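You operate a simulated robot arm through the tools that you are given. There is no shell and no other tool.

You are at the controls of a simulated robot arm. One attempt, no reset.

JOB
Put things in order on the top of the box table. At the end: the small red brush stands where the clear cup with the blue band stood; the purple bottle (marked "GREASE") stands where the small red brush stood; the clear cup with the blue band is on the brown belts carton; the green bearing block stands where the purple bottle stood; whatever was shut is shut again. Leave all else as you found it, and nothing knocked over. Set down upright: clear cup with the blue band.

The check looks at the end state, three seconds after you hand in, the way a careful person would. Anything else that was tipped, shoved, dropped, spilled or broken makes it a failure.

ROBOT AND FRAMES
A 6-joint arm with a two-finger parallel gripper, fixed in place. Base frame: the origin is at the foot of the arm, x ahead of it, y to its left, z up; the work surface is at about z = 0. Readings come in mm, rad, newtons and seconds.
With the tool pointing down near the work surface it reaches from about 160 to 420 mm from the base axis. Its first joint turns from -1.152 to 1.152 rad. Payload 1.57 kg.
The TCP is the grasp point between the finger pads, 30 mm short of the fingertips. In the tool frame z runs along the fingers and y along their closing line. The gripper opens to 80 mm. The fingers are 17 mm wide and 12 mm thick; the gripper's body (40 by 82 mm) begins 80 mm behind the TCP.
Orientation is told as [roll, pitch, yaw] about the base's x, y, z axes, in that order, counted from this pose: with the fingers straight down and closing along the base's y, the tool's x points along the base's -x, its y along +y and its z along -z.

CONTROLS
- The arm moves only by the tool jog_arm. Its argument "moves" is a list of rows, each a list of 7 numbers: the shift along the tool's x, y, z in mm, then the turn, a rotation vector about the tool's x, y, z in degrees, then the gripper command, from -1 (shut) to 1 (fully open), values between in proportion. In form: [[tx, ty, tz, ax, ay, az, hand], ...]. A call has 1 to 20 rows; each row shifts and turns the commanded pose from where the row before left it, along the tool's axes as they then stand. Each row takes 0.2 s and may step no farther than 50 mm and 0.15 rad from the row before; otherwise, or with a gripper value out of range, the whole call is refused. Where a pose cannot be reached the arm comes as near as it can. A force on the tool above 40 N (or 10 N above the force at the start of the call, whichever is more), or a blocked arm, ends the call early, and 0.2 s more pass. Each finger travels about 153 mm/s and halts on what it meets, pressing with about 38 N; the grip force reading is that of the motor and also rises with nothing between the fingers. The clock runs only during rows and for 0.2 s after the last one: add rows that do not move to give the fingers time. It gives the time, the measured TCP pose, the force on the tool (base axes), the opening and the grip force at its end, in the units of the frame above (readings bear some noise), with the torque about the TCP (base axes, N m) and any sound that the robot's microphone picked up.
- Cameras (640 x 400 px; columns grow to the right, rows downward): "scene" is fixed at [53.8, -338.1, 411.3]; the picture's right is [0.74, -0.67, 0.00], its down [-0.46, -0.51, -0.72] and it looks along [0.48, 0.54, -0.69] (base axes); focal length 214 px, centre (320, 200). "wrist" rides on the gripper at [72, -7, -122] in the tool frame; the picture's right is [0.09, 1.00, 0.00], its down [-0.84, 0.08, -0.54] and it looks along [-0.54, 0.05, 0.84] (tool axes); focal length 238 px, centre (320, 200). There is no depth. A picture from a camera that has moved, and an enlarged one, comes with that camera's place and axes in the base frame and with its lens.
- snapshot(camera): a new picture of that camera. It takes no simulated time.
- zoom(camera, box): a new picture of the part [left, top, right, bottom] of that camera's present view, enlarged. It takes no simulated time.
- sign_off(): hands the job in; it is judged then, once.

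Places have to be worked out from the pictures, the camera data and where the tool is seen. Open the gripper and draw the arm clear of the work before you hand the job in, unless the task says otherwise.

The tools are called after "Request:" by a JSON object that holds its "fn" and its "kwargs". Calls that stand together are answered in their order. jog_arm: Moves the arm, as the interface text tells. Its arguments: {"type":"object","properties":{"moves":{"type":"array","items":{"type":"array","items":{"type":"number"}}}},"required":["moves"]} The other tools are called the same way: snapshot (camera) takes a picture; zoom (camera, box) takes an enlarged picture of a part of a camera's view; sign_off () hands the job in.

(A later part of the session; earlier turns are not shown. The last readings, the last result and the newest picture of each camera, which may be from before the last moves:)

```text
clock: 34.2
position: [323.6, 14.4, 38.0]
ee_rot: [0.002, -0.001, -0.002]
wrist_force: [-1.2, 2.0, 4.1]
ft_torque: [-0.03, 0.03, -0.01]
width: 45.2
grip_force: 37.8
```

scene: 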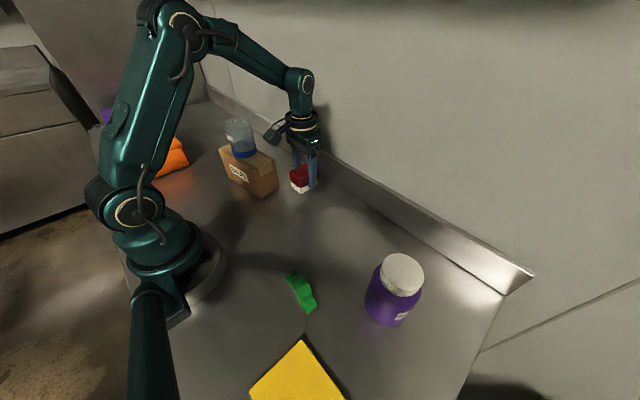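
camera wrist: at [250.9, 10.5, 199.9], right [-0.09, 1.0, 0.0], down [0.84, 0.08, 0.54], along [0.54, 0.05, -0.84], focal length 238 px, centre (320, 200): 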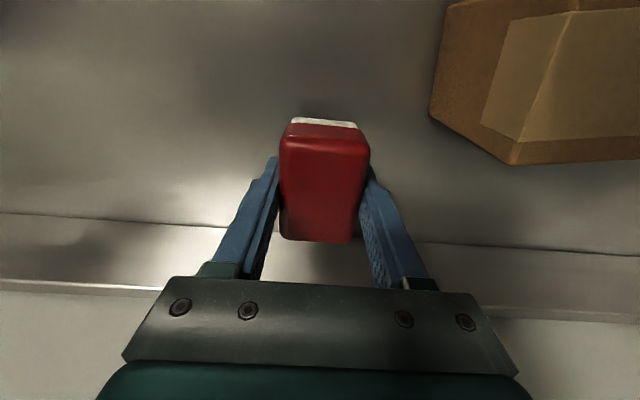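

Now 4 N upward shows that the brush has touched the table. I open the fingers gradually and rise straight up.

Request:
{"fn": "jog_arm", "kwargs": {"moves": [[0, 0, 0, 0, 0, 0, 0.05], [0, 0, 0, 0, 0, 0, 0.15], [0, 0, 0, 0, 0, 0, 0.3], [0, 0, 0, 0, 0, 0, 0.6], [0, 0, 0, 0, 0, 0, 1], [0, 0, 0, 0, 0, 0, 1], [0, 0, -10, 0, 0, 0, 1], [0, 0, -25, 0, 0, 0, 1], [0, 0, -30, 0, 0, 0, 1], [0, 0, -30, 0, 0, 0, 1], [0, 0, -20, 0, 0, 0, 1], [0, 0, 0, 0, 0, 0, 1]]}}

Request:
{"fn": "snapshot", "kwargs": {"camera": "scene"}}

Request:
{"fn": "snapshot", "kwargs": {"camera": "wrist"}}

```text
clock: 36.8
position: [325.2, 14.2, 150.3]
ee_rot: [0.002, -0.001, -0.002]
wrist_force: [0.4, -0.1, 0.4]
ft_torque: [0.02, 0.03, -0.01]
width: 79.8
grip_force: 0.1
```

```text
taken
```

scene: 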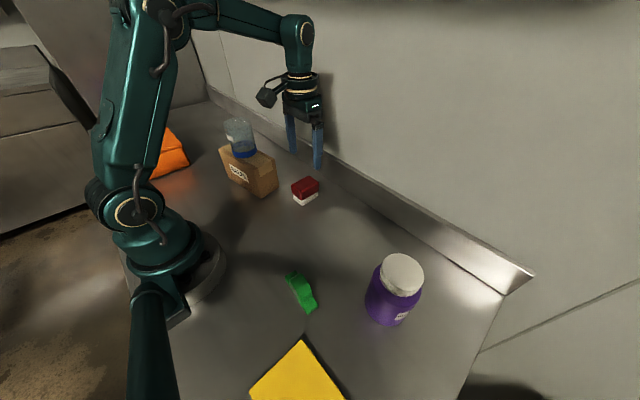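

```text
taken
camera wrist: at [250.4, 7.6, 273.6], right [-0.09, 1.0, 0.0], down [0.84, 0.08, 0.54], along [0.54, 0.05, -0.84], focal length 238 px, centre (320, 200)
```

wrist: 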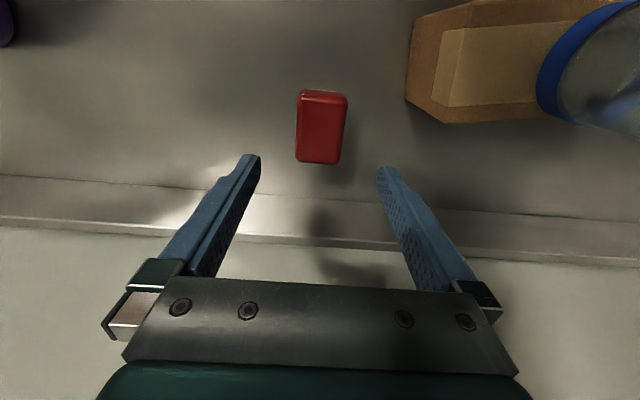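

The brush stands where the cup stood. Next the bottle: straight-down access at its radius is at the reach limit, so I go to its near side (x≈175, y≈-305) at height to plan a side entry around the body.

Request:
{"fn": "jog_arm", "kwargs": {"moves": [[16.7, -35.4, -15, 0, 0, 0, 1], [16.7, -35.4, -15, 0, 0, 0, 1], [16.7, -35.4, 0, 0, 0, 0, 1], [16.7, -35.4, 0, 0, 0, 0, 1], [16.7, -35.4, 0, 0, 0, 0, 1], [16.7, -35.4, 0, 0, 0, 0, 1], [16.7, -35.4, 0, 0, 0, 0, 1], [16.7, -35.4, 0, 0, 0, 0, 1], [16.4, -35.4, 0, 0, 0, 0, 1], [0, 0, 0, 0, 0, 0, 1], [0, 0, 0, 0, 0, 0, 1]]}}

Request:
{"fn": "snapshot", "kwargs": {"camera": "wrist"}}

Request:
{"fn": "snapshot", "kwargs": {"camera": "scene"}}

```text
clock: 39.2
position: [170.6, -305.1, 181.6]
ee_rot: [0.002, -0.003, -0.001]
wrist_force: [0.5, 0.1, -0.5]
ft_torque: [0.05, 0.0, 0.0]
width: 80.3
grip_force: 0.0
```

```text
taken
camera wrist: at [98.5, -311.9, 303.0], right [-0.09, 1.0, 0.0], down [0.84, 0.08, 0.54], along [0.54, 0.05, -0.84], focal length 238 px, centre (320, 200)
```

wrist: 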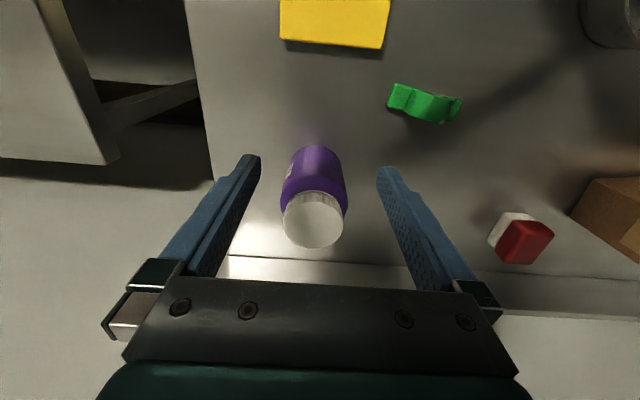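

```text
taken
```

scene: 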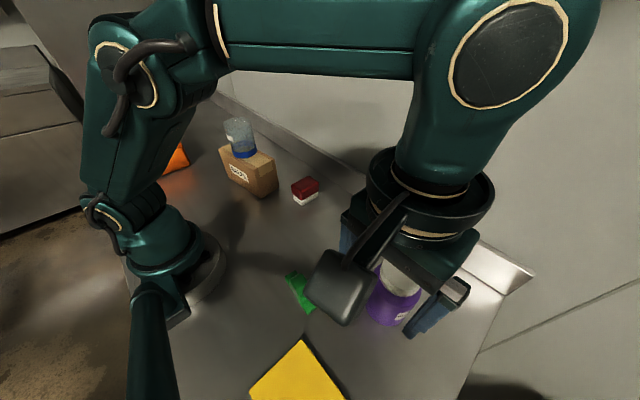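

Request:
{"fn": "zoom", "kwargs": {"camera": "wrist", "box": [230, 130, 410, 265]}}

Request:
{"fn": "zoom", "kwargs": {"camera": "wrist", "box": [360, 50, 500, 150]}}

```text
2.96 times, centred on (320, 198) of wrist
camera zoom: at [98.5, -311.9, 303.0], right [-0.09, 1.0, 0.0], down [0.84, 0.08, 0.54], along [0.54, 0.05, -0.84], focal length 706 px, centre (320, 207)
```

zoom: 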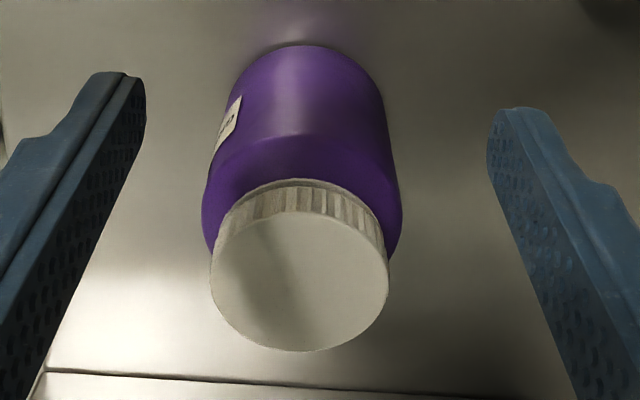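

```text
4.00 times, centred on (430, 100) of wrist
camera zoom: at [98.5, -311.9, 303.0], right [-0.09, 1.0, 0.0], down [0.84, 0.08, 0.54], along [0.54, 0.05, -0.84], focal length 953 px, centre (-120, 600)
```

zoom: 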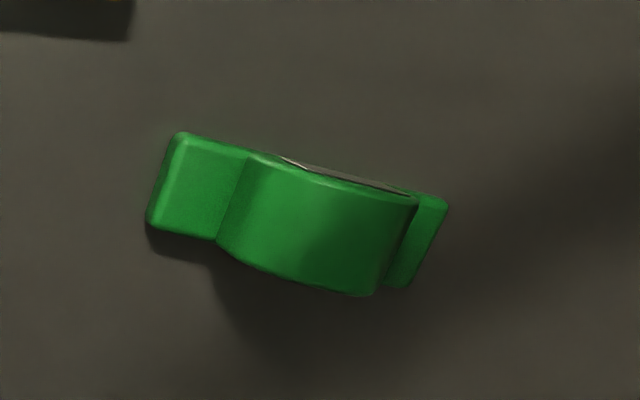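

Silhouette angles put the bottle axis at (241.5,-305.0) with a 72.6 mm body, and the fingers are centred on it to about 1 mm. I descend on the near side, well short of the bottle.

Request:
{"fn": "jog_arm", "kwargs": {"moves": [[0, 0, 25, 0, 0, 0, 1], [0, 0, 25, 0, 0, 0, 1], [0, 0, 25, 0, 0, 0, 1], [0, 0, 25, 0, 0, 0, 1], [0, 0, 15, 0, 0, 0, 1], [0, 0, 0, 0, 0, 0, 1], [0, 0, 0, 0, 0, 0, 1]]}}

Request:
{"fn": "snapshot", "kwargs": {"camera": "wrist"}}

Request:
{"fn": "zoom", "kwargs": {"camera": "wrist", "box": [230, 130, 410, 290]}}

```text
clock: 40.8
position: [171.7, -304.5, 64.9]
ee_rot: [0.001, -0.001, -0.001]
wrist_force: [0.0, 0.3, -0.1]
ft_torque: [0.0, 0.01, 0.0]
width: 80.0
grip_force: 0.1
```

```text
taken
camera wrist: at [99.2, -310.8, 187.4], right [-0.09, 1.0, 0.0], down [0.84, 0.08, 0.54], along [0.54, 0.05, -0.84], focal length 238 px, centre (320, 200)
```

wrist: 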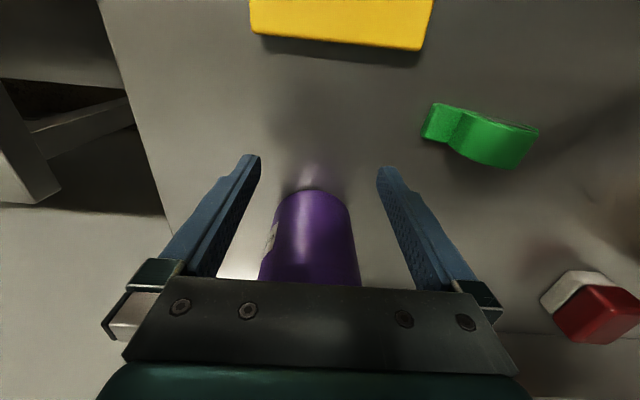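

```text
2.50 times, centred on (320, 210) of wrist
camera zoom: at [99.2, -310.8, 187.4], right [-0.09, 1.0, 0.0], down [0.84, 0.08, 0.54], along [0.54, 0.05, -0.84], focal length 596 px, centre (320, 175)
```

zoom: 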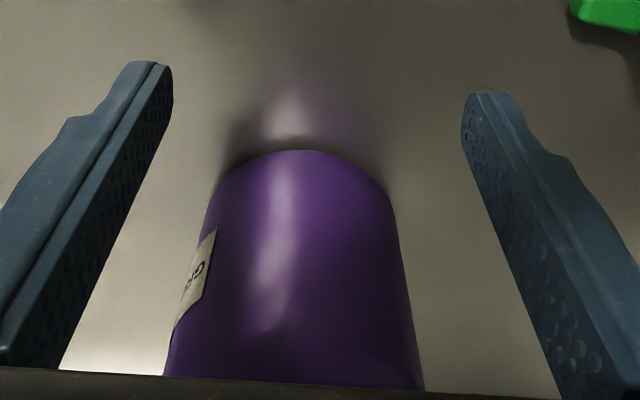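

Bottle axis looks about 1 mm to −y of the finger midline. I correct that and slide in along +x, stopping partway to check the gaps.

Request:
{"fn": "jog_arm", "kwargs": {"moves": [[0, -0.8, 0, 0, 0, 0, 1], [-10, 0, 0, 0, 0, 0, 1], [-10, 0, 0, 0, 0, 0, 1], [-10, 0, 0, 0, 0, 0, 1], [-10, 0, 0, 0, 0, 0, 1], [0, 0, 0, 0, 0, 0, 1], [0, 0, 0, 0, 0, 0, 1]]}}

Request:
{"fn": "snapshot", "kwargs": {"camera": "wrist"}}

Request:
{"fn": "zoom", "kwargs": {"camera": "wrist", "box": [230, 130, 410, 290]}}

Request:
{"fn": "snapshot", "kwargs": {"camera": "scene"}}

```text
clock: 42.4
position: [212.7, -305.5, 67.0]
ee_rot: [0.001, -0.003, -0.001]
wrist_force: [0.2, 0.9, -0.1]
ft_torque: [0.01, 0.0, 0.04]
width: 79.8
grip_force: 0.1
```

```text
taken
camera wrist: at [139.5, -311.6, 188.4], right [-0.09, 1.0, 0.0], down [0.84, 0.08, 0.54], along [0.54, 0.05, -0.84], focal length 238 px, centre (320, 200)
```

wrist: 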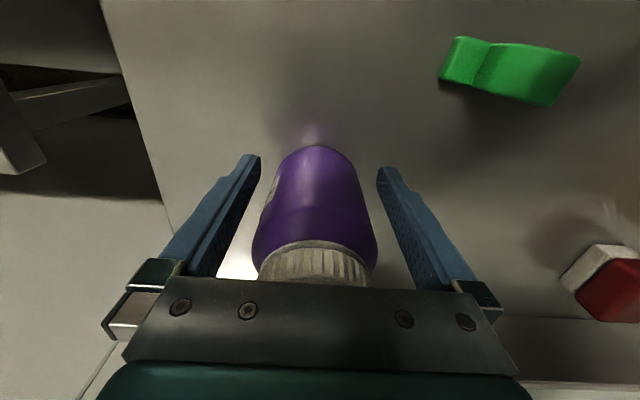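

```text
2.50 times, centred on (320, 210) of wrist
camera zoom: at [139.5, -311.6, 188.4], right [-0.09, 1.0, 0.0], down [0.84, 0.08, 0.54], along [0.54, 0.05, -0.84], focal length 596 px, centre (320, 175)
```

zoom: 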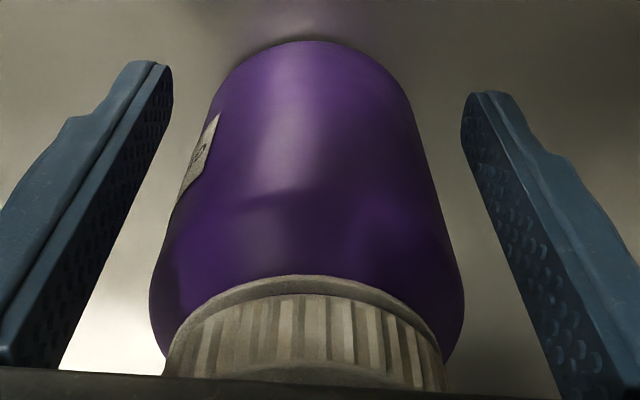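

```text
taken
```

scene: 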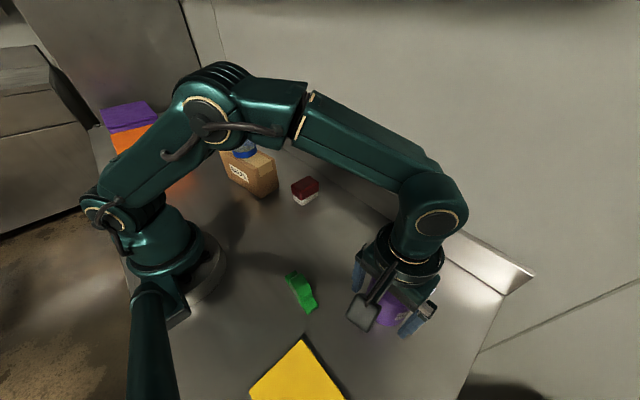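

Now the axis appears at (241.1,-305.8), about 0.7–1 mm to −y of the midline. I correct slightly and slide the remaining 29 mm.

Request:
{"fn": "jog_arm", "kwargs": {"moves": [[0, -0.7, 0, 0, 0, 0, 1], [-8, 0, 0, 0, 0, 0, 1], [-8, 0, 0, 0, 0, 0, 1], [-7, 0, 0, 0, 0, 0, 1], [-6, 0, 0, 0, 0, 0, 1], [0, 0, 0, 0, 0, 0, 1], [0, 0, 0, 0, 0, 0, 1]]}}

Request:
{"fn": "snapshot", "kwargs": {"camera": "wrist"}}

Request:
{"fn": "zoom", "kwargs": {"camera": "wrist", "box": [220, 100, 420, 290]}}

Request:
{"fn": "zoom", "kwargs": {"camera": "scene", "box": [320, 200, 480, 360]}}

```text
clock: 44.0
position: [242.3, -306.8, 66.6]
ee_rot: [0.003, -0.003, -0.001]
wrist_force: [0.0, 0.0, 0.4]
ft_torque: [0.0, 0.03, -0.01]
width: 79.8
grip_force: 0.0
```

```text
taken
camera wrist: at [168.6, -312.4, 188.1], right [-0.09, 1.0, 0.0], down [0.84, 0.08, 0.54], along [0.54, 0.05, -0.84], focal length 238 px, centre (320, 200)
```

wrist: 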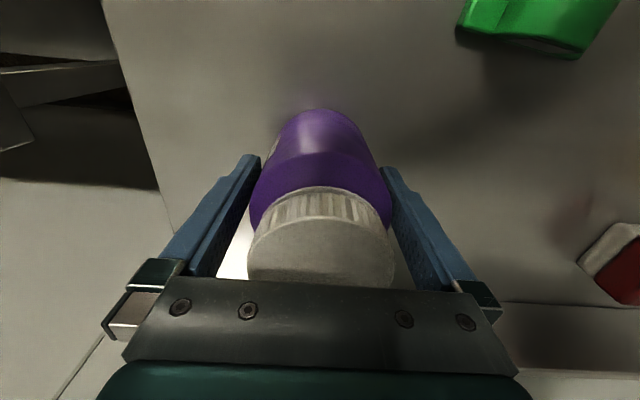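

```text
2.11 times, centred on (320, 195) of wrist
camera zoom: at [168.6, -312.4, 188.1], right [-0.09, 1.0, 0.0], down [0.84, 0.08, 0.54], along [0.54, 0.05, -0.84], focal length 502 px, centre (320, 210)
```

zoom: 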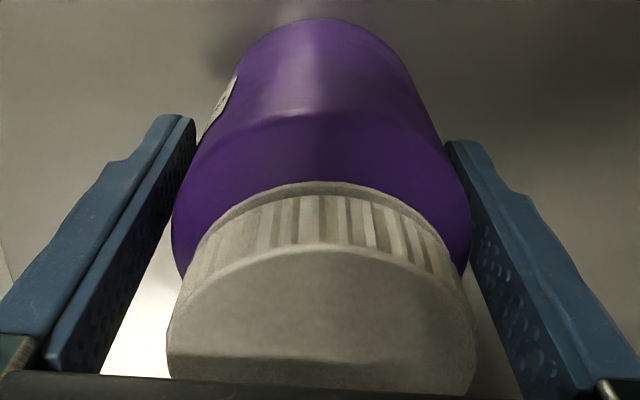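

```text
2.50 times, centred on (400, 280) of scene
camera zoom: at [53.8, -338.1, 411.3], right [0.74, -0.67, 0.0], down [-0.46, -0.51, -0.72], along [0.48, 0.54, -0.69], focal length 536 px, centre (120, 0)
```

zoom: 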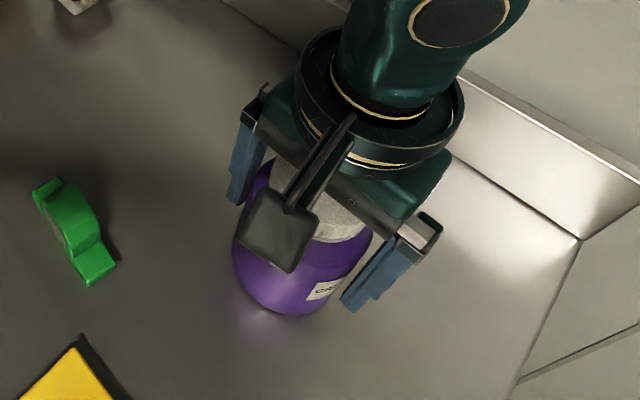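

The bottle is between the fingers with no contact force. I close gradually on the body.

Request:
{"fn": "jog_arm", "kwargs": {"moves": [[0, 0, 0, 0, 0, 0, 0.9], [0, 0, 0, 0, 0, 0, 0.82], [0, 0, 0, 0, 0, 0, 0.74], [0, 0, 0, 0, 0, 0, 0.65], [0, 0, 0, 0, 0, 0, 0.6], [0, 0, 0, 0, 0, 0, 0.6]]}}

Request:
{"fn": "snapshot", "kwargs": {"camera": "wrist"}}

```text
clock: 45.4
position: [242.0, -304.6, 66.4]
ee_rot: [0.003, -0.001, -0.003]
wrist_force: [0.8, 1.8, 1.5]
ft_torque: [-0.08, -0.01, 0.0]
width: 73.2
grip_force: 38.3
```

```text
taken
camera wrist: at [168.5, -312.4, 188.2], right [-0.09, 1.0, 0.0], down [0.84, 0.08, 0.54], along [0.54, 0.05, -0.84], focal length 238 px, centre (320, 200)
```

wrist: 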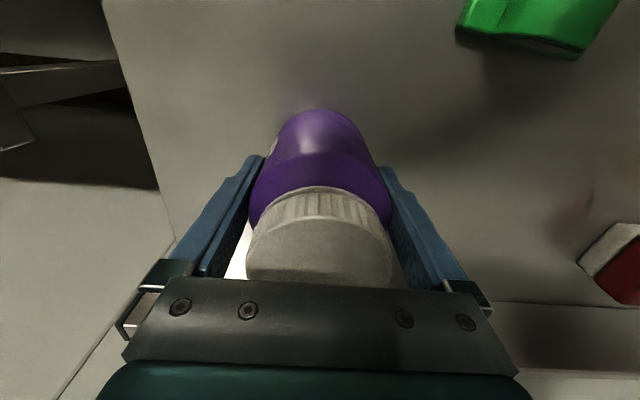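

The body is held at 73.2 mm with 38 N. I lift slowly 40 mm and check that it hangs true.

Request:
{"fn": "jog_arm", "kwargs": {"moves": [[0, 0, -3, 0, 0, 0, 0.55], [0, 0, -6, 0, 0, 0, 0.55], [0, 0, -10, 0, 0, 0, 0.55], [0, 0, -11, 0, 0, 0, 0.55], [0, 0, -10, 0, 0, 0, 0.55], [0, 0, 0, 0, 0, 0, 0.55], [0, 0, 0, 0, 0, 0, 0.55]]}}

Request:
{"fn": "snapshot", "kwargs": {"camera": "wrist"}}

Request:
{"fn": "zoom", "kwargs": {"camera": "scene", "box": [320, 190, 480, 350]}}

```text
clock: 47.0
position: [241.1, -305.5, 108.0]
ee_rot: [0.001, -0.001, -0.002]
wrist_force: [0.5, 0.4, -3.6]
ft_torque: [-0.02, 0.03, 0.0]
width: 73.7
grip_force: 38.1
```

```text
taken
camera wrist: at [168.2, -312.2, 228.4], right [-0.09, 1.0, 0.0], down [0.84, 0.08, 0.54], along [0.54, 0.05, -0.84], focal length 238 px, centre (320, 200)
```

wrist: 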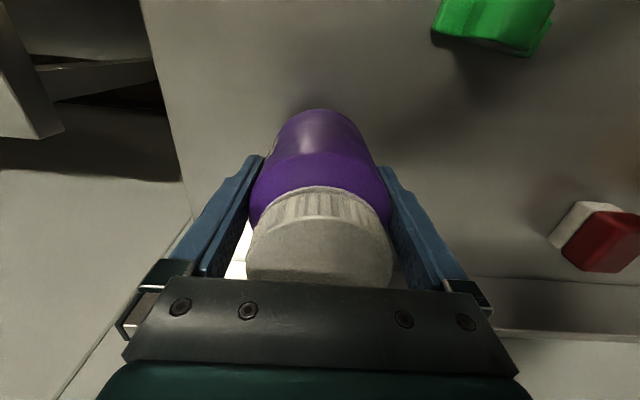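

```text
2.50 times, centred on (400, 270) of scene
camera zoom: at [53.8, -338.1, 411.2], right [0.74, -0.67, 0.0], down [-0.46, -0.51, -0.72], along [0.48, 0.54, -0.69], focal length 536 px, centre (120, 25)
```

zoom: 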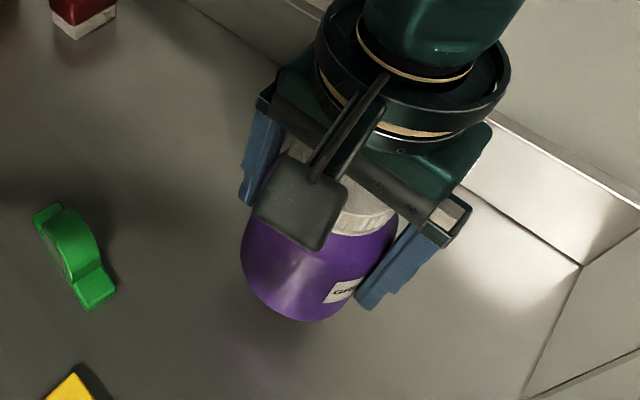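

The bottle hangs straight (about 3.6 N of weight). I carry it to the brush's old place at (328,-164).

Request:
{"fn": "jog_arm", "kwargs": {"moves": [[-7.87, 12.85, 0, 0, 0, 0, 0.55], [-7.87, 12.85, 0, 0, 0, 0, 0.55], [-7.87, 12.85, 0, 0, 0, 0, 0.55], [-7.87, 12.85, 0, 0, 0, 0, 0.55], [-7.87, 12.85, 0, 0, 0, 0, 0.55], [-7.87, 12.85, 0, 0, 0, 0, 0.55], [-7.87, 12.85, 0, 0, 0, 0, 0.55], [-7.87, 12.85, 0, 0, 0, 0, 0.55], [-7.87, 12.85, 0, 0, 0, 0, 0.55], [-7.87, 12.85, 0, 0, 0, 0, 0.55], [-7.87, 12.85, 0, 0, 0, 0, 0.55], [0, 0, 0, 0, 0, 0, 0.55], [0, 0, 0, 0, 0, 0, 0.55]]}}

Request:
{"fn": "snapshot", "kwargs": {"camera": "scene"}}

Request:
{"fn": "snapshot", "kwargs": {"camera": "wrist"}}

```text
clock: 49.8
position: [328.1, -165.2, 105.4]
ee_rot: [0.002, -0.004, -0.002]
wrist_force: [-0.3, -0.9, -4.1]
ft_torque: [-0.02, 0.04, -0.01]
width: 73.5
grip_force: 38.1
```

```text
taken
```

scene: 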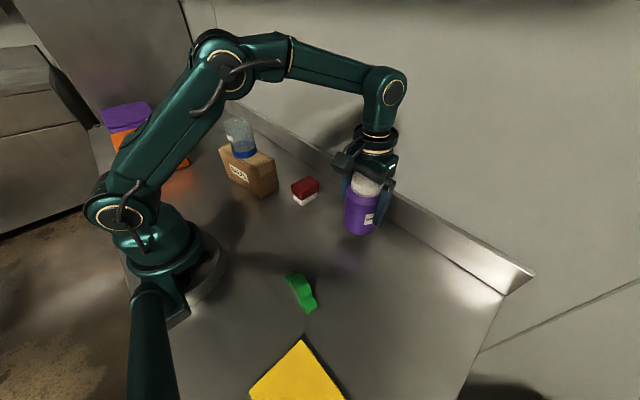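

```text
taken
camera wrist: at [254.6, -171.3, 228.2], right [-0.09, 1.0, 0.0], down [0.84, 0.08, 0.54], along [0.54, 0.05, -0.84], focal length 238 px, centre (320, 200)
```

wrist: 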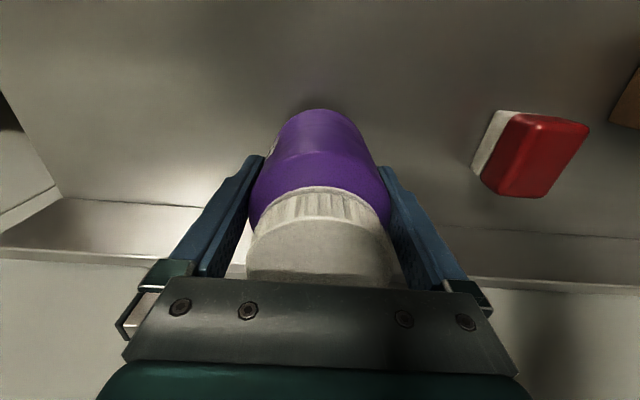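

The camera position matches that of the brush grasp within half a millimetre. I lower 37 mm, then feel for the table.

Request:
{"fn": "jog_arm", "kwargs": {"moves": [[0, 0, 12, 0, 0, 0, 0.55], [0, 0, 12, 0, 0, 0, 0.55], [0, 0, 9, 0, 0, 0, 0.55], [0, 0, 4, 0, 0, 0, 0.55], [0, 0, 0, 0, 0, 0, 0.55], [0, 0, 0, 0, 0, 0, 0.55]]}}

Request:
{"fn": "jog_arm", "kwargs": {"moves": [[0, 0, 1, 0, 0, 0, 0.55], [0, 0, 0, 0, 0, 0, 0.55]]}}

Request:
{"fn": "jog_arm", "kwargs": {"moves": [[0, 0, 0.7, 0, 0, 0, 0.55], [0, 0, 0, 0, 0, 0, 0.55]]}}

```text
clock: 51.2
position: [329.6, -164.5, 70.6]
ee_rot: [0.002, -0.002, -0.003]
wrist_force: [0.8, -0.7, -4.0]
ft_torque: [-0.01, 0.0, 0.0]
width: 73.5
grip_force: 38.1
```

```text
clock: 51.8
position: [328.5, -165.8, 69.9]
ee_rot: [0.002, -0.003, -0.001]
wrist_force: [-0.7, -0.2, -4.1]
ft_torque: [-0.01, 0.02, 0.01]
width: 73.4
grip_force: 38.2
```

```text
clock: 52.4
position: [328.6, -164.2, 67.0]
ee_rot: [0.003, -0.002, -0.002]
wrist_force: [1.0, -0.5, -4.8]
ft_torque: [-0.01, -0.02, 0.02]
width: 73.3
grip_force: 37.6
```

Still hanging (−4 to −5 N), so I continue in 0.6 mm steps until the weight transfers to the table.

Request:
{"fn": "jog_arm", "kwargs": {"moves": [[0, 0, 0.6, 0, 0, 0, 0.55], [0, 0, 0, 0, 0, 0, 0.55]]}}

Request:
{"fn": "jog_arm", "kwargs": {"moves": [[0, 0, 0.6, 0, 0, 0, 0.55], [0, 0, 0, 0, 0, 0, 0.55]]}}

```text
clock: 53.0
position: [328.0, -163.5, 67.1]
ee_rot: [0.001, -0.002, -0.003]
wrist_force: [-0.4, -0.5, -4.3]
ft_torque: [-0.02, -0.01, 0.01]
width: 73.2
grip_force: 38.2
```

```text
clock: 53.6
position: [327.9, -165.0, 67.4]
ee_rot: [0.002, -0.001, -0.002]
wrist_force: [0.0, 0.2, -4.6]
ft_torque: [-0.01, 0.0, 0.01]
width: 73.5
grip_force: 38.2
```

Total lowered is 39.9 of 40 mm; a little further.

Request:
{"fn": "jog_arm", "kwargs": {"moves": [[0, 0, 0.5, 0, 0, 0, 0.55], [0, 0, 0, 0, 0, 0, 0.55]]}}

Request:
{"fn": "jog_arm", "kwargs": {"moves": [[0, 0, 0.4, 0, 0, 0, 0.55], [0, 0, 0, 0, 0, 0, 0.55]]}}

```text
clock: 54.2
position: [329.4, -164.2, 66.0]
ee_rot: [0.002, -0.001, -0.002]
wrist_force: [-0.8, 2.2, 2.4]
ft_torque: [-0.03, 0.14, -0.06]
width: 73.4
grip_force: 38.0
```

```text
clock: 54.8
position: [328.6, -164.5, 66.5]
ee_rot: [0.0, -0.001, -0.002]
wrist_force: [-5.2, 3.7, 13.2]
ft_torque: [0.12, 0.21, 0.05]
width: 73.4
grip_force: 37.9
```

The bottle is on the table now (13 N). I relieve half a millimetre and open the fingers.

Request:
{"fn": "jog_arm", "kwargs": {"moves": [[0, 0, -0.5, 0, 0, 0, 0.55], [0, 0, 0, 0, 0, 0, 0.55], [0, 0, 0, 0, 0, 0, 0.8], [0, 0, 0, 0, 0, 0, 0.87], [0, 0, 0, 0, 0, 0, 0.94], [0, 0, 0, 0, 0, 0, 1], [0, 0, 0, 0, 0, 0, 1], [0, 0, 0, 0, 0, 0, 1]]}}

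Request:
{"fn": "snapshot", "kwargs": {"camera": "wrist"}}

Request:
{"fn": "zoom", "kwargs": {"camera": "wrist", "box": [220, 100, 420, 290]}}

Request:
{"fn": "zoom", "kwargs": {"camera": "scene", "box": [290, 120, 450, 260]}}

```text
clock: 56.6
position: [328.5, -164.5, 67.5]
ee_rot: [0.002, -0.003, -0.003]
wrist_force: [0.5, -0.1, -0.5]
ft_torque: [-0.01, -0.01, -0.01]
width: 79.7
grip_force: 0.1
```

```text
taken
camera wrist: at [255.6, -171.6, 188.1], right [-0.09, 1.0, 0.0], down [0.84, 0.08, 0.54], along [0.54, 0.05, -0.84], focal length 238 px, centre (320, 200)
```

wrist: 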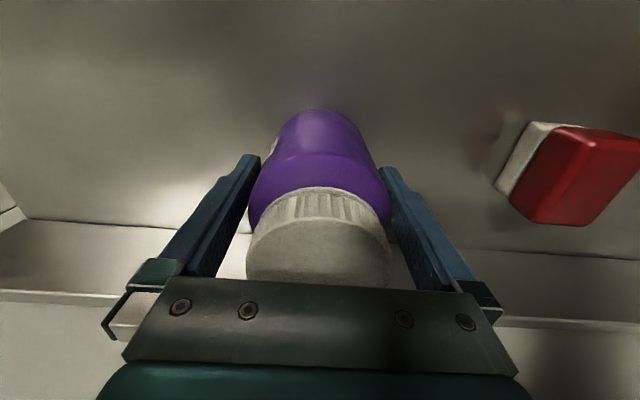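

```text
2.11 times, centred on (320, 195) of wrist
camera zoom: at [255.6, -171.6, 188.1], right [-0.09, 1.0, 0.0], down [0.84, 0.08, 0.54], along [0.54, 0.05, -0.84], focal length 502 px, centre (320, 210)
```

zoom: 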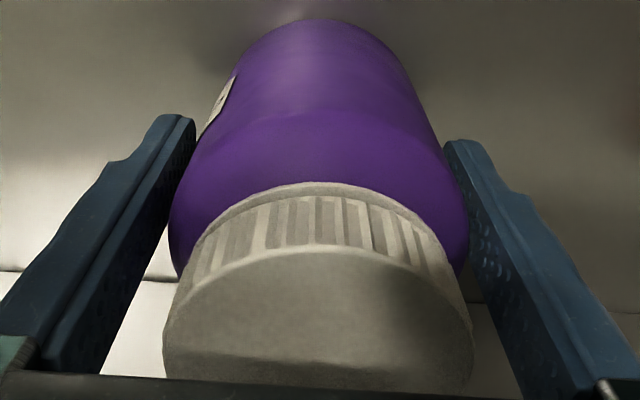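

```text
2.86 times, centred on (370, 190) of scene
camera zoom: at [53.8, -338.1, 411.3], right [0.74, -0.67, 0.0], down [-0.46, -0.51, -0.72], along [0.48, 0.54, -0.69], focal length 613 px, centre (177, 229)
```

zoom: 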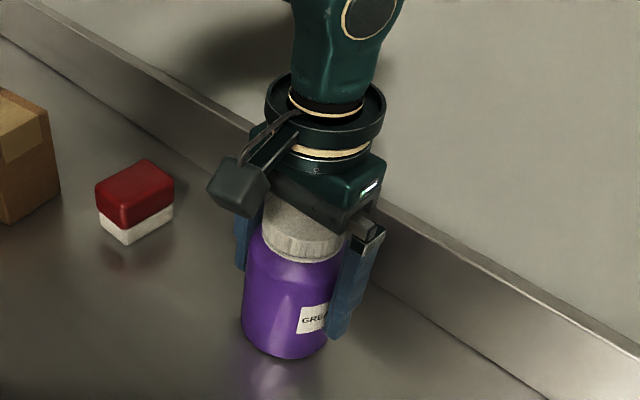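

The bottle stands upright with both fingers clear. I rise straight up.

Request:
{"fn": "jog_arm", "kwargs": {"moves": [[0, 0, -8, 0, 0, 0, 1], [0, 0, -10, 0, 0, 0, 1], [0, 0, -12, 0, 0, 0, 1], [0, 0, -15, 0, 0, 0, 1], [0, 0, -20, 0, 0, 0, 1], [0, 0, -20, 0, 0, 0, 1], [0, 0, -20, 0, 0, 0, 1], [0, 0, 0, 0, 0, 0, 1], [0, 0, 0, 0, 0, 0, 1]]}}

Request:
{"fn": "snapshot", "kwargs": {"camera": "scene"}}

Request:
{"fn": "snapshot", "kwargs": {"camera": "wrist"}}

```text
clock: 58.6
position: [328.9, -165.3, 171.1]
ee_rot: [0.001, -0.002, -0.002]
wrist_force: [-0.3, 0.8, 0.4]
ft_torque: [0.02, 0.01, -0.03]
width: 80.0
grip_force: 0.1
```

```text
taken
```

scene: 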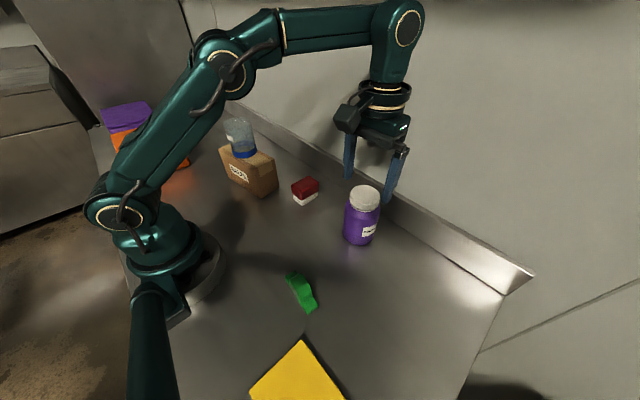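

```text
taken
camera wrist: at [255.1, -171.6, 292.5], right [-0.09, 1.0, 0.0], down [0.84, 0.08, 0.54], along [0.54, 0.05, -0.84], focal length 238 px, centre (320, 200)
```

wrist: 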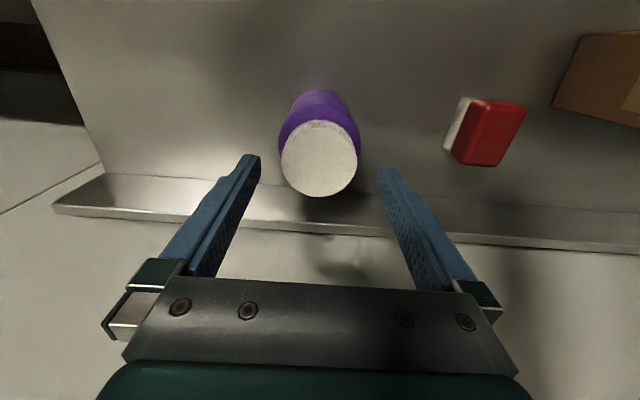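

The bottle stands where the brush was. Now for the block: I retreat over it, at about (144,-185), with the opening still wide.

Request:
{"fn": "jog_arm", "kwargs": {"moves": [[46, -5, 0, 0, 0, 0, 1], [46, -5, 0, 0, 0, 0, 1], [46, -5, 5, 0, 0, 0, 1], [46.5, -5, 5, 0, 0, 0, 1], [0, 0, 0, 0, 0, 0, 1], [0, 0, 0, 0, 0, 0, 1]]}}

Request:
{"fn": "snapshot", "kwargs": {"camera": "wrist"}}

Request:
{"fn": "snapshot", "kwargs": {"camera": "scene"}}

```text
clock: 60.0
position: [142.4, -184.8, 161.3]
ee_rot: [0.002, -0.002, -0.004]
wrist_force: [-0.5, -0.1, -0.1]
ft_torque: [-0.02, 0.01, 0.01]
width: 80.2
grip_force: 0.0
```

```text
taken
camera wrist: at [69.2, -190.4, 283.2], right [-0.09, 1.0, 0.0], down [0.84, 0.08, 0.54], along [0.54, 0.05, -0.84], focal length 238 px, centre (320, 200)
```

wrist: 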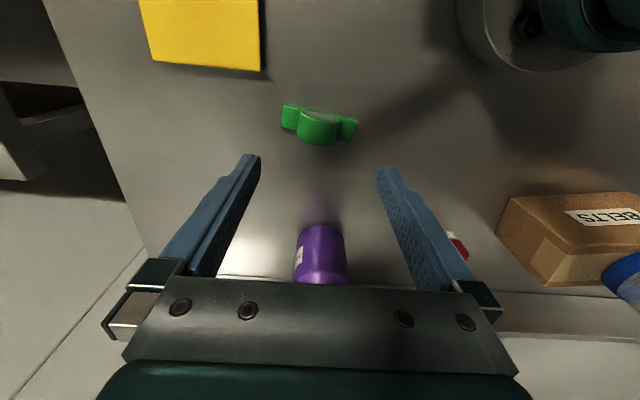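

```text
taken
```

scene: 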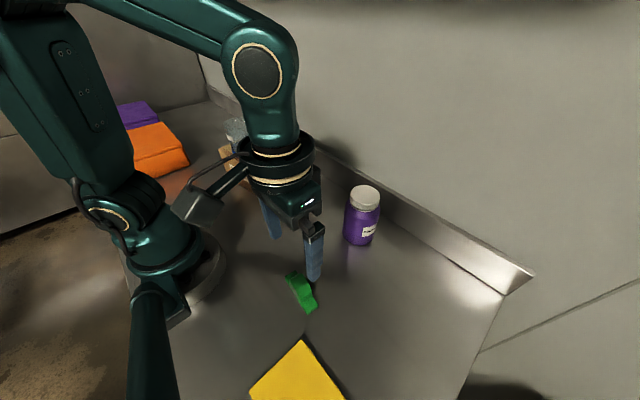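

The block is ahead between the fingers as expected. I zoom in on it for an exact fix.

Request:
{"fn": "zoom", "kwargs": {"camera": "wrist", "box": [260, 80, 380, 160]}}

Request:
{"fn": "zoom", "kwargs": {"camera": "scene", "box": [265, 255, 345, 325]}}

```text
5.00 times, centred on (320, 120) of wrist
camera zoom: at [69.2, -190.4, 283.2], right [-0.09, 1.0, 0.0], down [0.84, 0.08, 0.54], along [0.54, 0.05, -0.84], focal length 1192 px, centre (320, 600)
```

zoom: 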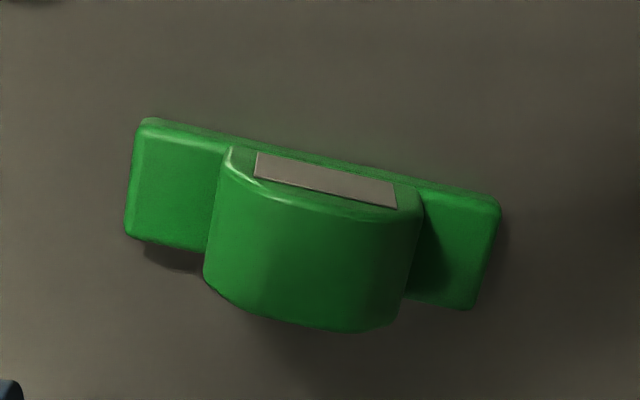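

```text
5.71 times, centred on (305, 290) of scene
camera zoom: at [53.8, -338.1, 411.3], right [0.74, -0.67, 0.0], down [-0.46, -0.51, -0.72], along [0.48, 0.54, -0.69], focal length 1226 px, centre (406, -314)
```

zoom: 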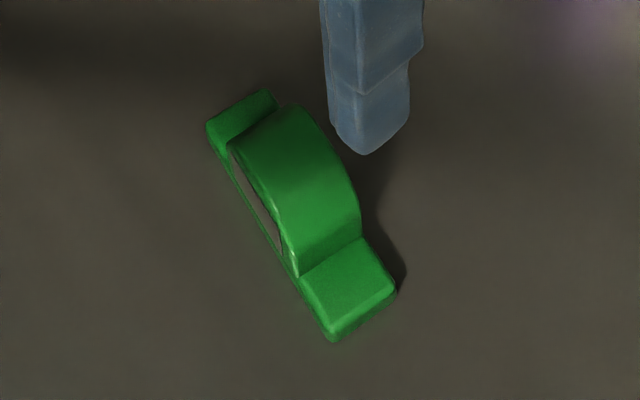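

The block's centre is at about (143,-185.5), 80 x 25 mm, long side 7.3° clockwise of y. I turn the tool 97.3° about its axis so that the fingers close across the 25 mm width.

Request:
{"fn": "jog_arm", "kwargs": {"moves": [[0, 0, 0, 0, 0, 8.1, 1], [0, 0, 0, 0, 0, 8.1, 1], [0, 0, 0, 0, 0, 8.1, 0.8], [0, 0, 0, 0, 0, 8.1, 0.6], [0, 0, 0, 0, 0, 8.1, 0.5], [0, 0, 0, 0, 0, 8.1, 0.5], [0, 0, 0, 0, 0, 8.1, 0.5], [0, 0, 0, 0, 0, 8.1, 0.5], [0, 0, 0, 0, 0, 8.1, 0.5], [0, 0, 0, 0, 0, 8.1, 0.5], [0, 0, 0, 0, 0, 8.1, 0.5], [0, 0, 0, 0, 0, 8.2, 0.5], [0, 0, 0, 0, 0, 0, 0.5], [0, 0, 0, 0, 0, 0, 0.5]]}}

Request:
{"fn": "snapshot", "kwargs": {"camera": "wrist"}}

Request:
{"fn": "snapshot", "kwargs": {"camera": "scene"}}

```text
clock: 63.0
position: [144.9, -185.3, 160.9]
ee_rot: [0.0, 0.002, -1.701]
wrist_force: [-0.2, -0.9, 0.0]
ft_torque: [0.01, -0.01, -0.03]
width: 59.8
grip_force: 0.0
```

```text
taken
camera wrist: at [145.6, -113.3, 282.9], right [1.0, -0.04, 0.0], down [-0.03, -0.84, 0.54], along [-0.02, -0.54, -0.84], focal length 238 px, centre (320, 200)
```

wrist: 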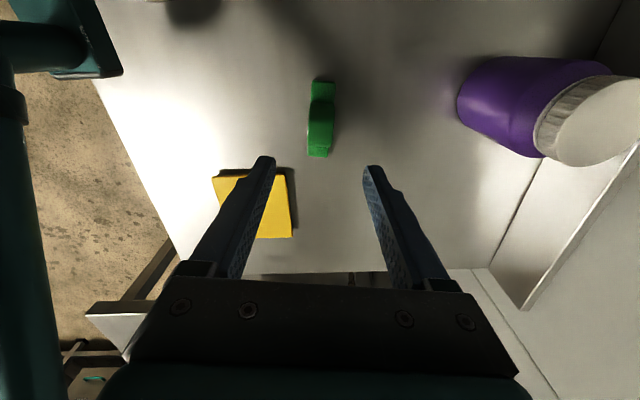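

```text
taken
```

scene: 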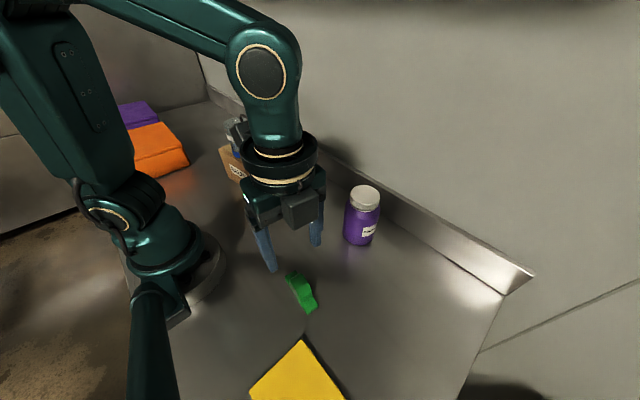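

The turn is right (yaw −97.5°), and the block lies along the view between the fingers. I zoom in to check the centring.

Request:
{"fn": "zoom", "kwargs": {"camera": "wrist", "box": [240, 60, 400, 180]}}

```text
3.33 times, centred on (320, 120) of wrist
camera zoom: at [145.6, -113.3, 282.9], right [1.0, -0.04, 0.0], down [-0.03, -0.84, 0.54], along [-0.02, -0.54, -0.84], focal length 794 px, centre (320, 467)
```

zoom: 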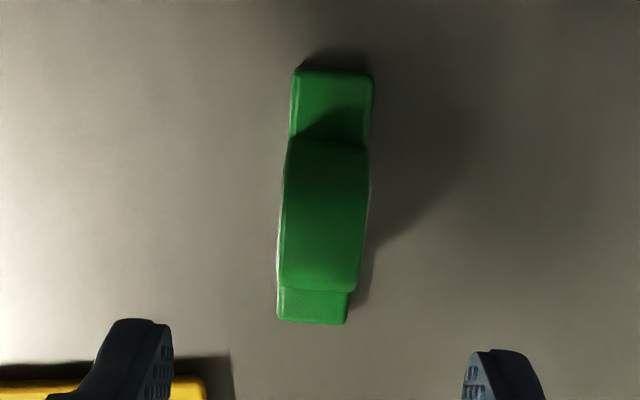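

The block centre (143,-186) coincides with the tool centre. I descend to TCP z≈37 with the fingers either side.

Request:
{"fn": "jog_arm", "kwargs": {"moves": [[0, 0, 25, 0, 0, 0, 0.5], [0, 0, 25, 0, 0, 0, 0.5], [0, 0, 25, 0, 0, 0, 0.5], [0, 0, 25, 0, 0, 0, 0.5], [0, 0, 14, 0, 0, 0, 0.5], [0, 0, 10, 0, 0, 0, 0.5], [0, 0, 0, 0, 0, 0, 0.5], [0, 0, 0, 0, 0, 0, 0.5]]}}

Request:
{"fn": "snapshot", "kwargs": {"camera": "wrist"}}

Request:
{"fn": "zoom", "kwargs": {"camera": "scene", "box": [240, 220, 360, 330]}}

```text
clock: 64.8
position: [143.2, -182.5, 37.6]
ee_rot: [0.002, 0.002, -1.7]
wrist_force: [0.6, -0.2, -0.4]
ft_torque: [-0.01, 0.03, 0.02]
width: 60.2
grip_force: 0.1
```

```text
taken
camera wrist: at [145.1, -111.4, 159.6], right [1.0, -0.04, 0.0], down [-0.03, -0.84, 0.54], along [-0.02, -0.54, -0.84], focal length 238 px, centre (320, 200)
```

wrist: 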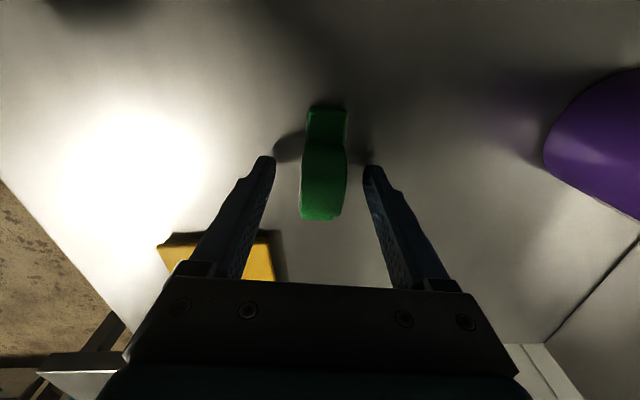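

```text
3.64 times, centred on (300, 275) of scene
camera zoom: at [53.8, -338.1, 411.3], right [0.74, -0.67, 0.0], down [-0.46, -0.51, -0.72], along [0.48, 0.54, -0.69], focal length 780 px, centre (393, -73)
```

zoom: 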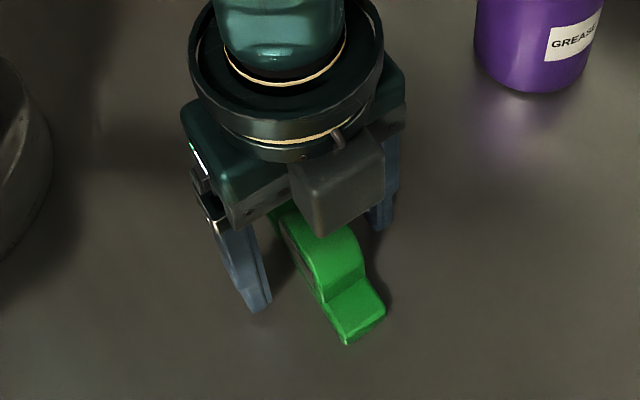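

The fingers flank the arch. I shift 2 mm along the block and close across its 25 mm thickness.

Request:
{"fn": "jog_arm", "kwargs": {"moves": [[-2, 0, 0, 0, 0, 0, 0.5], [0, 0, 0, 0, 0, 0, 0.2], [0, 0, 0, 0, 0, 0, 0.0], [0, 0, 0, 0, 0, 0, -0.2], [0, 0, 0, 0, 0, 0, -0.35], [0, 0, 0, 0, 0, 0, -0.5], [0, 0, 0, 0, 0, 0, -0.6], [0, 0, 0, 0, 0, 0, -0.6]]}}

Request:
{"fn": "snapshot", "kwargs": {"camera": "wrist"}}

Request:
{"fn": "zoom", "kwargs": {"camera": "scene", "box": [240, 220, 360, 330]}}

```text
clock: 66.6
position: [143.3, -185.7, 38.1]
ee_rot: [0.002, 0.001, -1.701]
wrist_force: [0.6, -0.6, -0.4]
ft_torque: [-0.03, -0.01, -0.03]
width: 25.6
grip_force: 36.6
```

```text
taken
camera wrist: at [144.9, -114.0, 159.9], right [1.0, -0.04, 0.0], down [-0.03, -0.84, 0.54], along [-0.02, -0.54, -0.84], focal length 238 px, centre (320, 200)
```

wrist: 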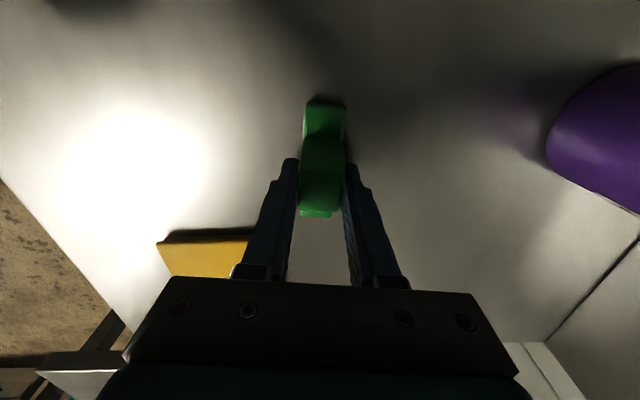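

```text
3.64 times, centred on (300, 275) of scene
camera zoom: at [53.8, -338.1, 411.3], right [0.74, -0.67, 0.0], down [-0.46, -0.51, -0.72], along [0.48, 0.54, -0.69], focal length 780 px, centre (393, -73)
```

zoom: 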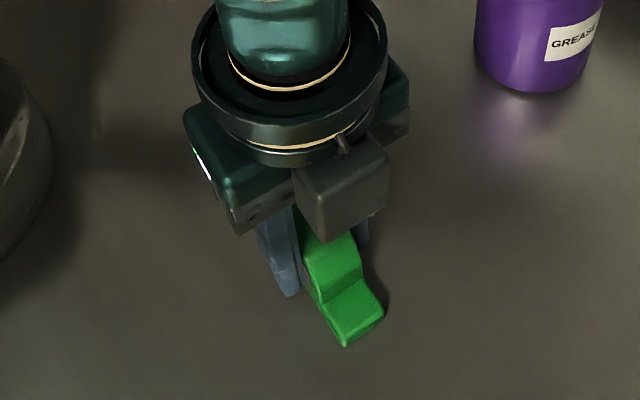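

The block is held at 25.6 mm with 37 N. I lift it 50 mm and check it.

Request:
{"fn": "jog_arm", "kwargs": {"moves": [[0, 0, -4, 0, 0, 0, -0.6], [0, 0, -10, 0, 0, 0, -0.6], [0, 0, -18, 0, 0, 0, -0.6], [0, 0, -18, 0, 0, 0, -0.6], [0, 0, 0, 0, 0, 0, -0.6], [0, 0, 0, 0, 0, 0, -0.6]]}}

Request:
{"fn": "snapshot", "kwargs": {"camera": "wrist"}}

Request:
{"fn": "zoom", "kwargs": {"camera": "scene", "box": [240, 200, 360, 320]}}

```text
clock: 68.0
position: [142.8, -186.6, 88.8]
ee_rot: [0.001, 0.002, -1.701]
wrist_force: [0.1, -0.9, -1.7]
ft_torque: [-0.04, 0.01, 0.04]
width: 25.6
grip_force: 36.7
```

```text
taken
camera wrist: at [144.7, -114.2, 209.9], right [1.0, -0.04, 0.0], down [-0.03, -0.84, 0.54], along [-0.02, -0.54, -0.84], focal length 238 px, centre (320, 200)
```

wrist: 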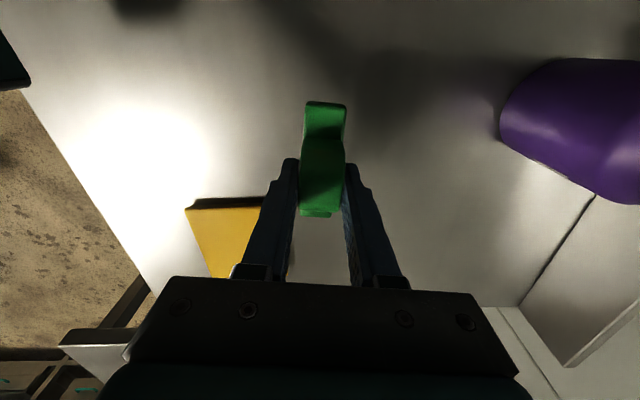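

```text
3.33 times, centred on (300, 260) of scene
camera zoom: at [53.8, -338.1, 411.3], right [0.74, -0.67, 0.0], down [-0.46, -0.51, -0.72], along [0.48, 0.54, -0.69], focal length 715 px, centre (387, 0)
```

zoom: 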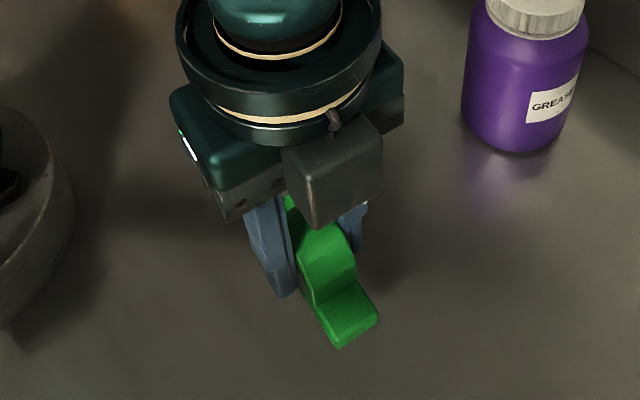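

The block hangs level. I carry it to the bottle's old place at (241.5,-305).

Request:
{"fn": "jog_arm", "kwargs": {"moves": [[-10.48, 11.38, 0, 0, 0, 0, -0.6], [-10.48, 11.38, 0, 0, 0, 0, -0.6], [-10.48, 11.38, 0, 0, 0, 0, -0.6], [-10.48, 11.38, 0, 0, 0, 0, -0.6], [-10.48, 11.38, 0, 0, 0, 0, -0.6], [-10.48, 11.38, 0, 0, 0, 0, -0.6], [-10.48, 11.38, 0, 0, 0, 0, -0.6], [-10.48, 11.38, 0, 0, 0, 0, -0.6], [-10.48, 11.38, 0, 0, 0, 0, -0.6], [-10.48, 11.38, 0, 0, 0, 0, -0.6], [0, 0, 0, 0, 0, 0, -0.6], [0, 0, 0, 0, 0, 0, -0.6]]}}

Request:
{"fn": "snapshot", "kwargs": {"camera": "wrist"}}

Request:
{"fn": "snapshot", "kwargs": {"camera": "scene"}}

```text
clock: 70.6
position: [242.8, -306.7, 87.7]
ee_rot: [0.002, 0.002, -1.699]
wrist_force: [-0.2, -0.2, -1.1]
ft_torque: [0.02, 0.0, 0.02]
width: 25.7
grip_force: 36.7
```

```text
taken
camera wrist: at [244.6, -234.5, 209.0], right [1.0, -0.04, 0.0], down [-0.03, -0.84, 0.54], along [-0.02, -0.54, -0.84], focal length 238 px, centre (320, 200)
```

wrist: 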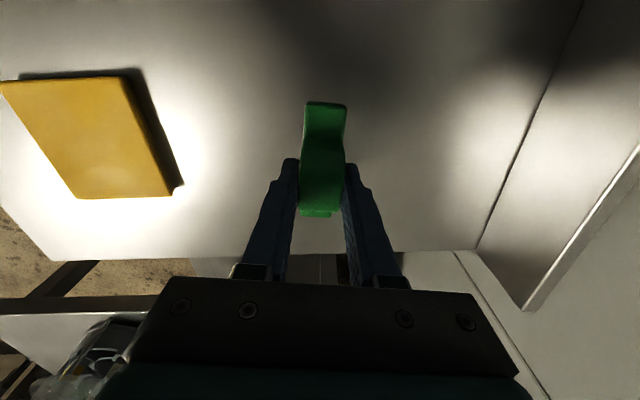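

```text
taken
```

scene: 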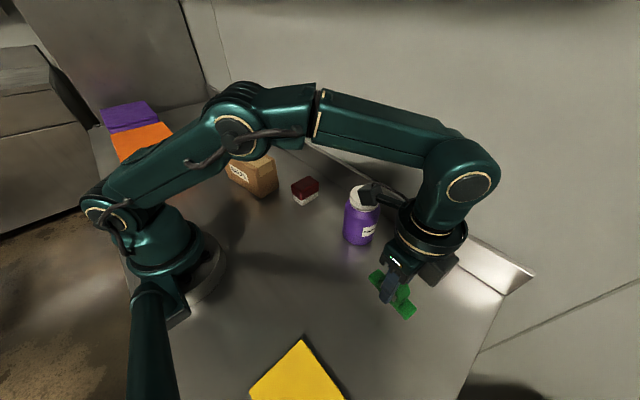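

The block is about 1.5 mm past the target; I correct that and lower it to just above the table.

Request:
{"fn": "jog_arm", "kwargs": {"moves": [[1.5, -0.9, 0, 0, 0, 0, -0.6], [0, 0, 15, 0, 0, 0, -0.6], [0, 0, 15, 0, 0, 0, -0.6], [0, 0, 11, 0, 0, 0, -0.6], [0, 0, 6, 0, 0, 0, -0.6], [0, 0, 0, 0, 0, 0, -0.6], [0, 0, 0, 0, 0, 0, -0.6]]}}

Request:
{"fn": "jog_arm", "kwargs": {"moves": [[0, 0, 1, 0, 0, 0, -0.6], [0, 0, 0, 0, 0, 0, -0.6]]}}

Request:
{"fn": "jog_arm", "kwargs": {"moves": [[0, 0, 1, 0, 0, 0, -0.6], [0, 0, 0, 0, 0, 0, -0.6]]}}

```text
clock: 72.2
position: [243.6, -304.6, 39.5]
ee_rot: [0.0, 0.003, -1.7]
wrist_force: [-0.1, 0.0, -0.9]
ft_torque: [0.01, 0.0, 0.02]
width: 25.5
grip_force: 36.9
```

```text
clock: 72.8
position: [244.4, -303.7, 39.9]
ee_rot: [0.003, 0.002, -1.702]
wrist_force: [0.9, -1.1, -1.0]
ft_torque: [0.0, -0.03, 0.02]
width: 25.7
grip_force: 36.6
```

```text
clock: 73.4
position: [242.5, -303.5, 38.2]
ee_rot: [0.001, 0.002, -1.7]
wrist_force: [0.0, 0.4, -1.5]
ft_torque: [0.01, 0.03, -0.01]
width: 25.8
grip_force: 36.6
```

Lowered 49 of 50 mm with no contact yet. I keep feeling downward in half-millimetre steps.

Request:
{"fn": "jog_arm", "kwargs": {"moves": [[0, 0, 0.5, 0, 0, 0, -0.6], [0, 0, 0, 0, 0, 0, -0.6]]}}

Request:
{"fn": "jog_arm", "kwargs": {"moves": [[0, 0, 0.5, 0, 0, 0, -0.6], [0, 0, 0, 0, 0, 0, -0.6]]}}

```text
clock: 74.0
position: [243.4, -303.9, 37.6]
ee_rot: [0.002, -0.001, -1.7]
wrist_force: [-0.6, 1.8, 7.6]
ft_torque: [0.17, 0.1, 0.0]
width: 26.0
grip_force: 36.5
```

```text
clock: 74.6
position: [243.4, -303.9, 38.4]
ee_rot: [0.002, 0.003, -1.699]
wrist_force: [-1.7, 4.6, 21.2]
ft_torque: [0.6, 0.11, -0.01]
width: 25.7
grip_force: 36.6
```

The block is on the table (21 N). I relieve 0.7 mm and open the fingers gradually.

Request:
{"fn": "jog_arm", "kwargs": {"moves": [[0, 0, -0.7, 0, 0, 0, -0.6], [0, 0, 0, 0, 0, 0, -0.6], [0, 0, 0, 0, 0, 0, -0.4], [0, 0, 0, 0, 0, 0, -0.3], [0, 0, 0, 0, 0, 0, -0.1], [0, 0, 0, 0, 0, 0, 0.2], [0, 0, 0, 0, 0, 0, 0.5], [0, 0, 0, 0, 0, 0, 0.5]]}}

Request:
{"fn": "snapshot", "kwargs": {"camera": "wrist"}}

Request:
{"fn": "zoom", "kwargs": {"camera": "scene", "box": [330, 220, 480, 340]}}

```text
clock: 76.4
position: [243.3, -303.5, 38.4]
ee_rot: [0.001, 0.001, -1.7]
wrist_force: [0.2, 0.1, -0.5]
ft_torque: [-0.01, 0.02, 0.01]
width: 60.0
grip_force: 0.0
```

```text
taken
camera wrist: at [243.8, -231.8, 160.0], right [1.0, -0.04, 0.0], down [-0.03, -0.84, 0.54], along [-0.02, -0.54, -0.84], focal length 238 px, centre (320, 200)
```

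wrist: 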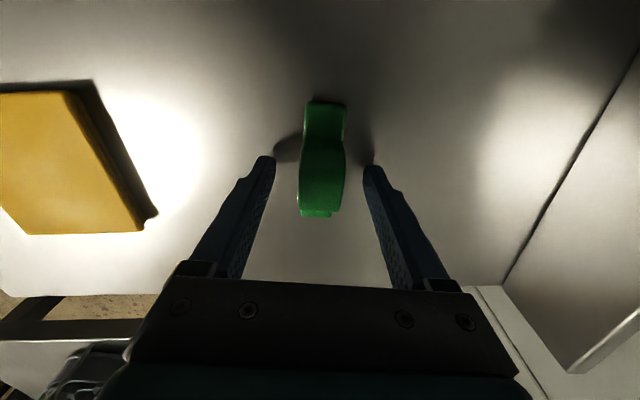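

```text
3.33 times, centred on (405, 280) of scene
camera zoom: at [53.8, -338.1, 411.3], right [0.74, -0.67, 0.0], down [-0.46, -0.51, -0.72], along [0.48, 0.54, -0.69], focal length 715 px, centre (37, -67)
```

zoom: 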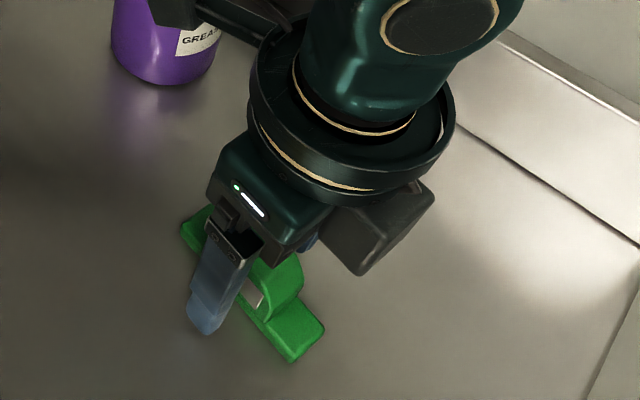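

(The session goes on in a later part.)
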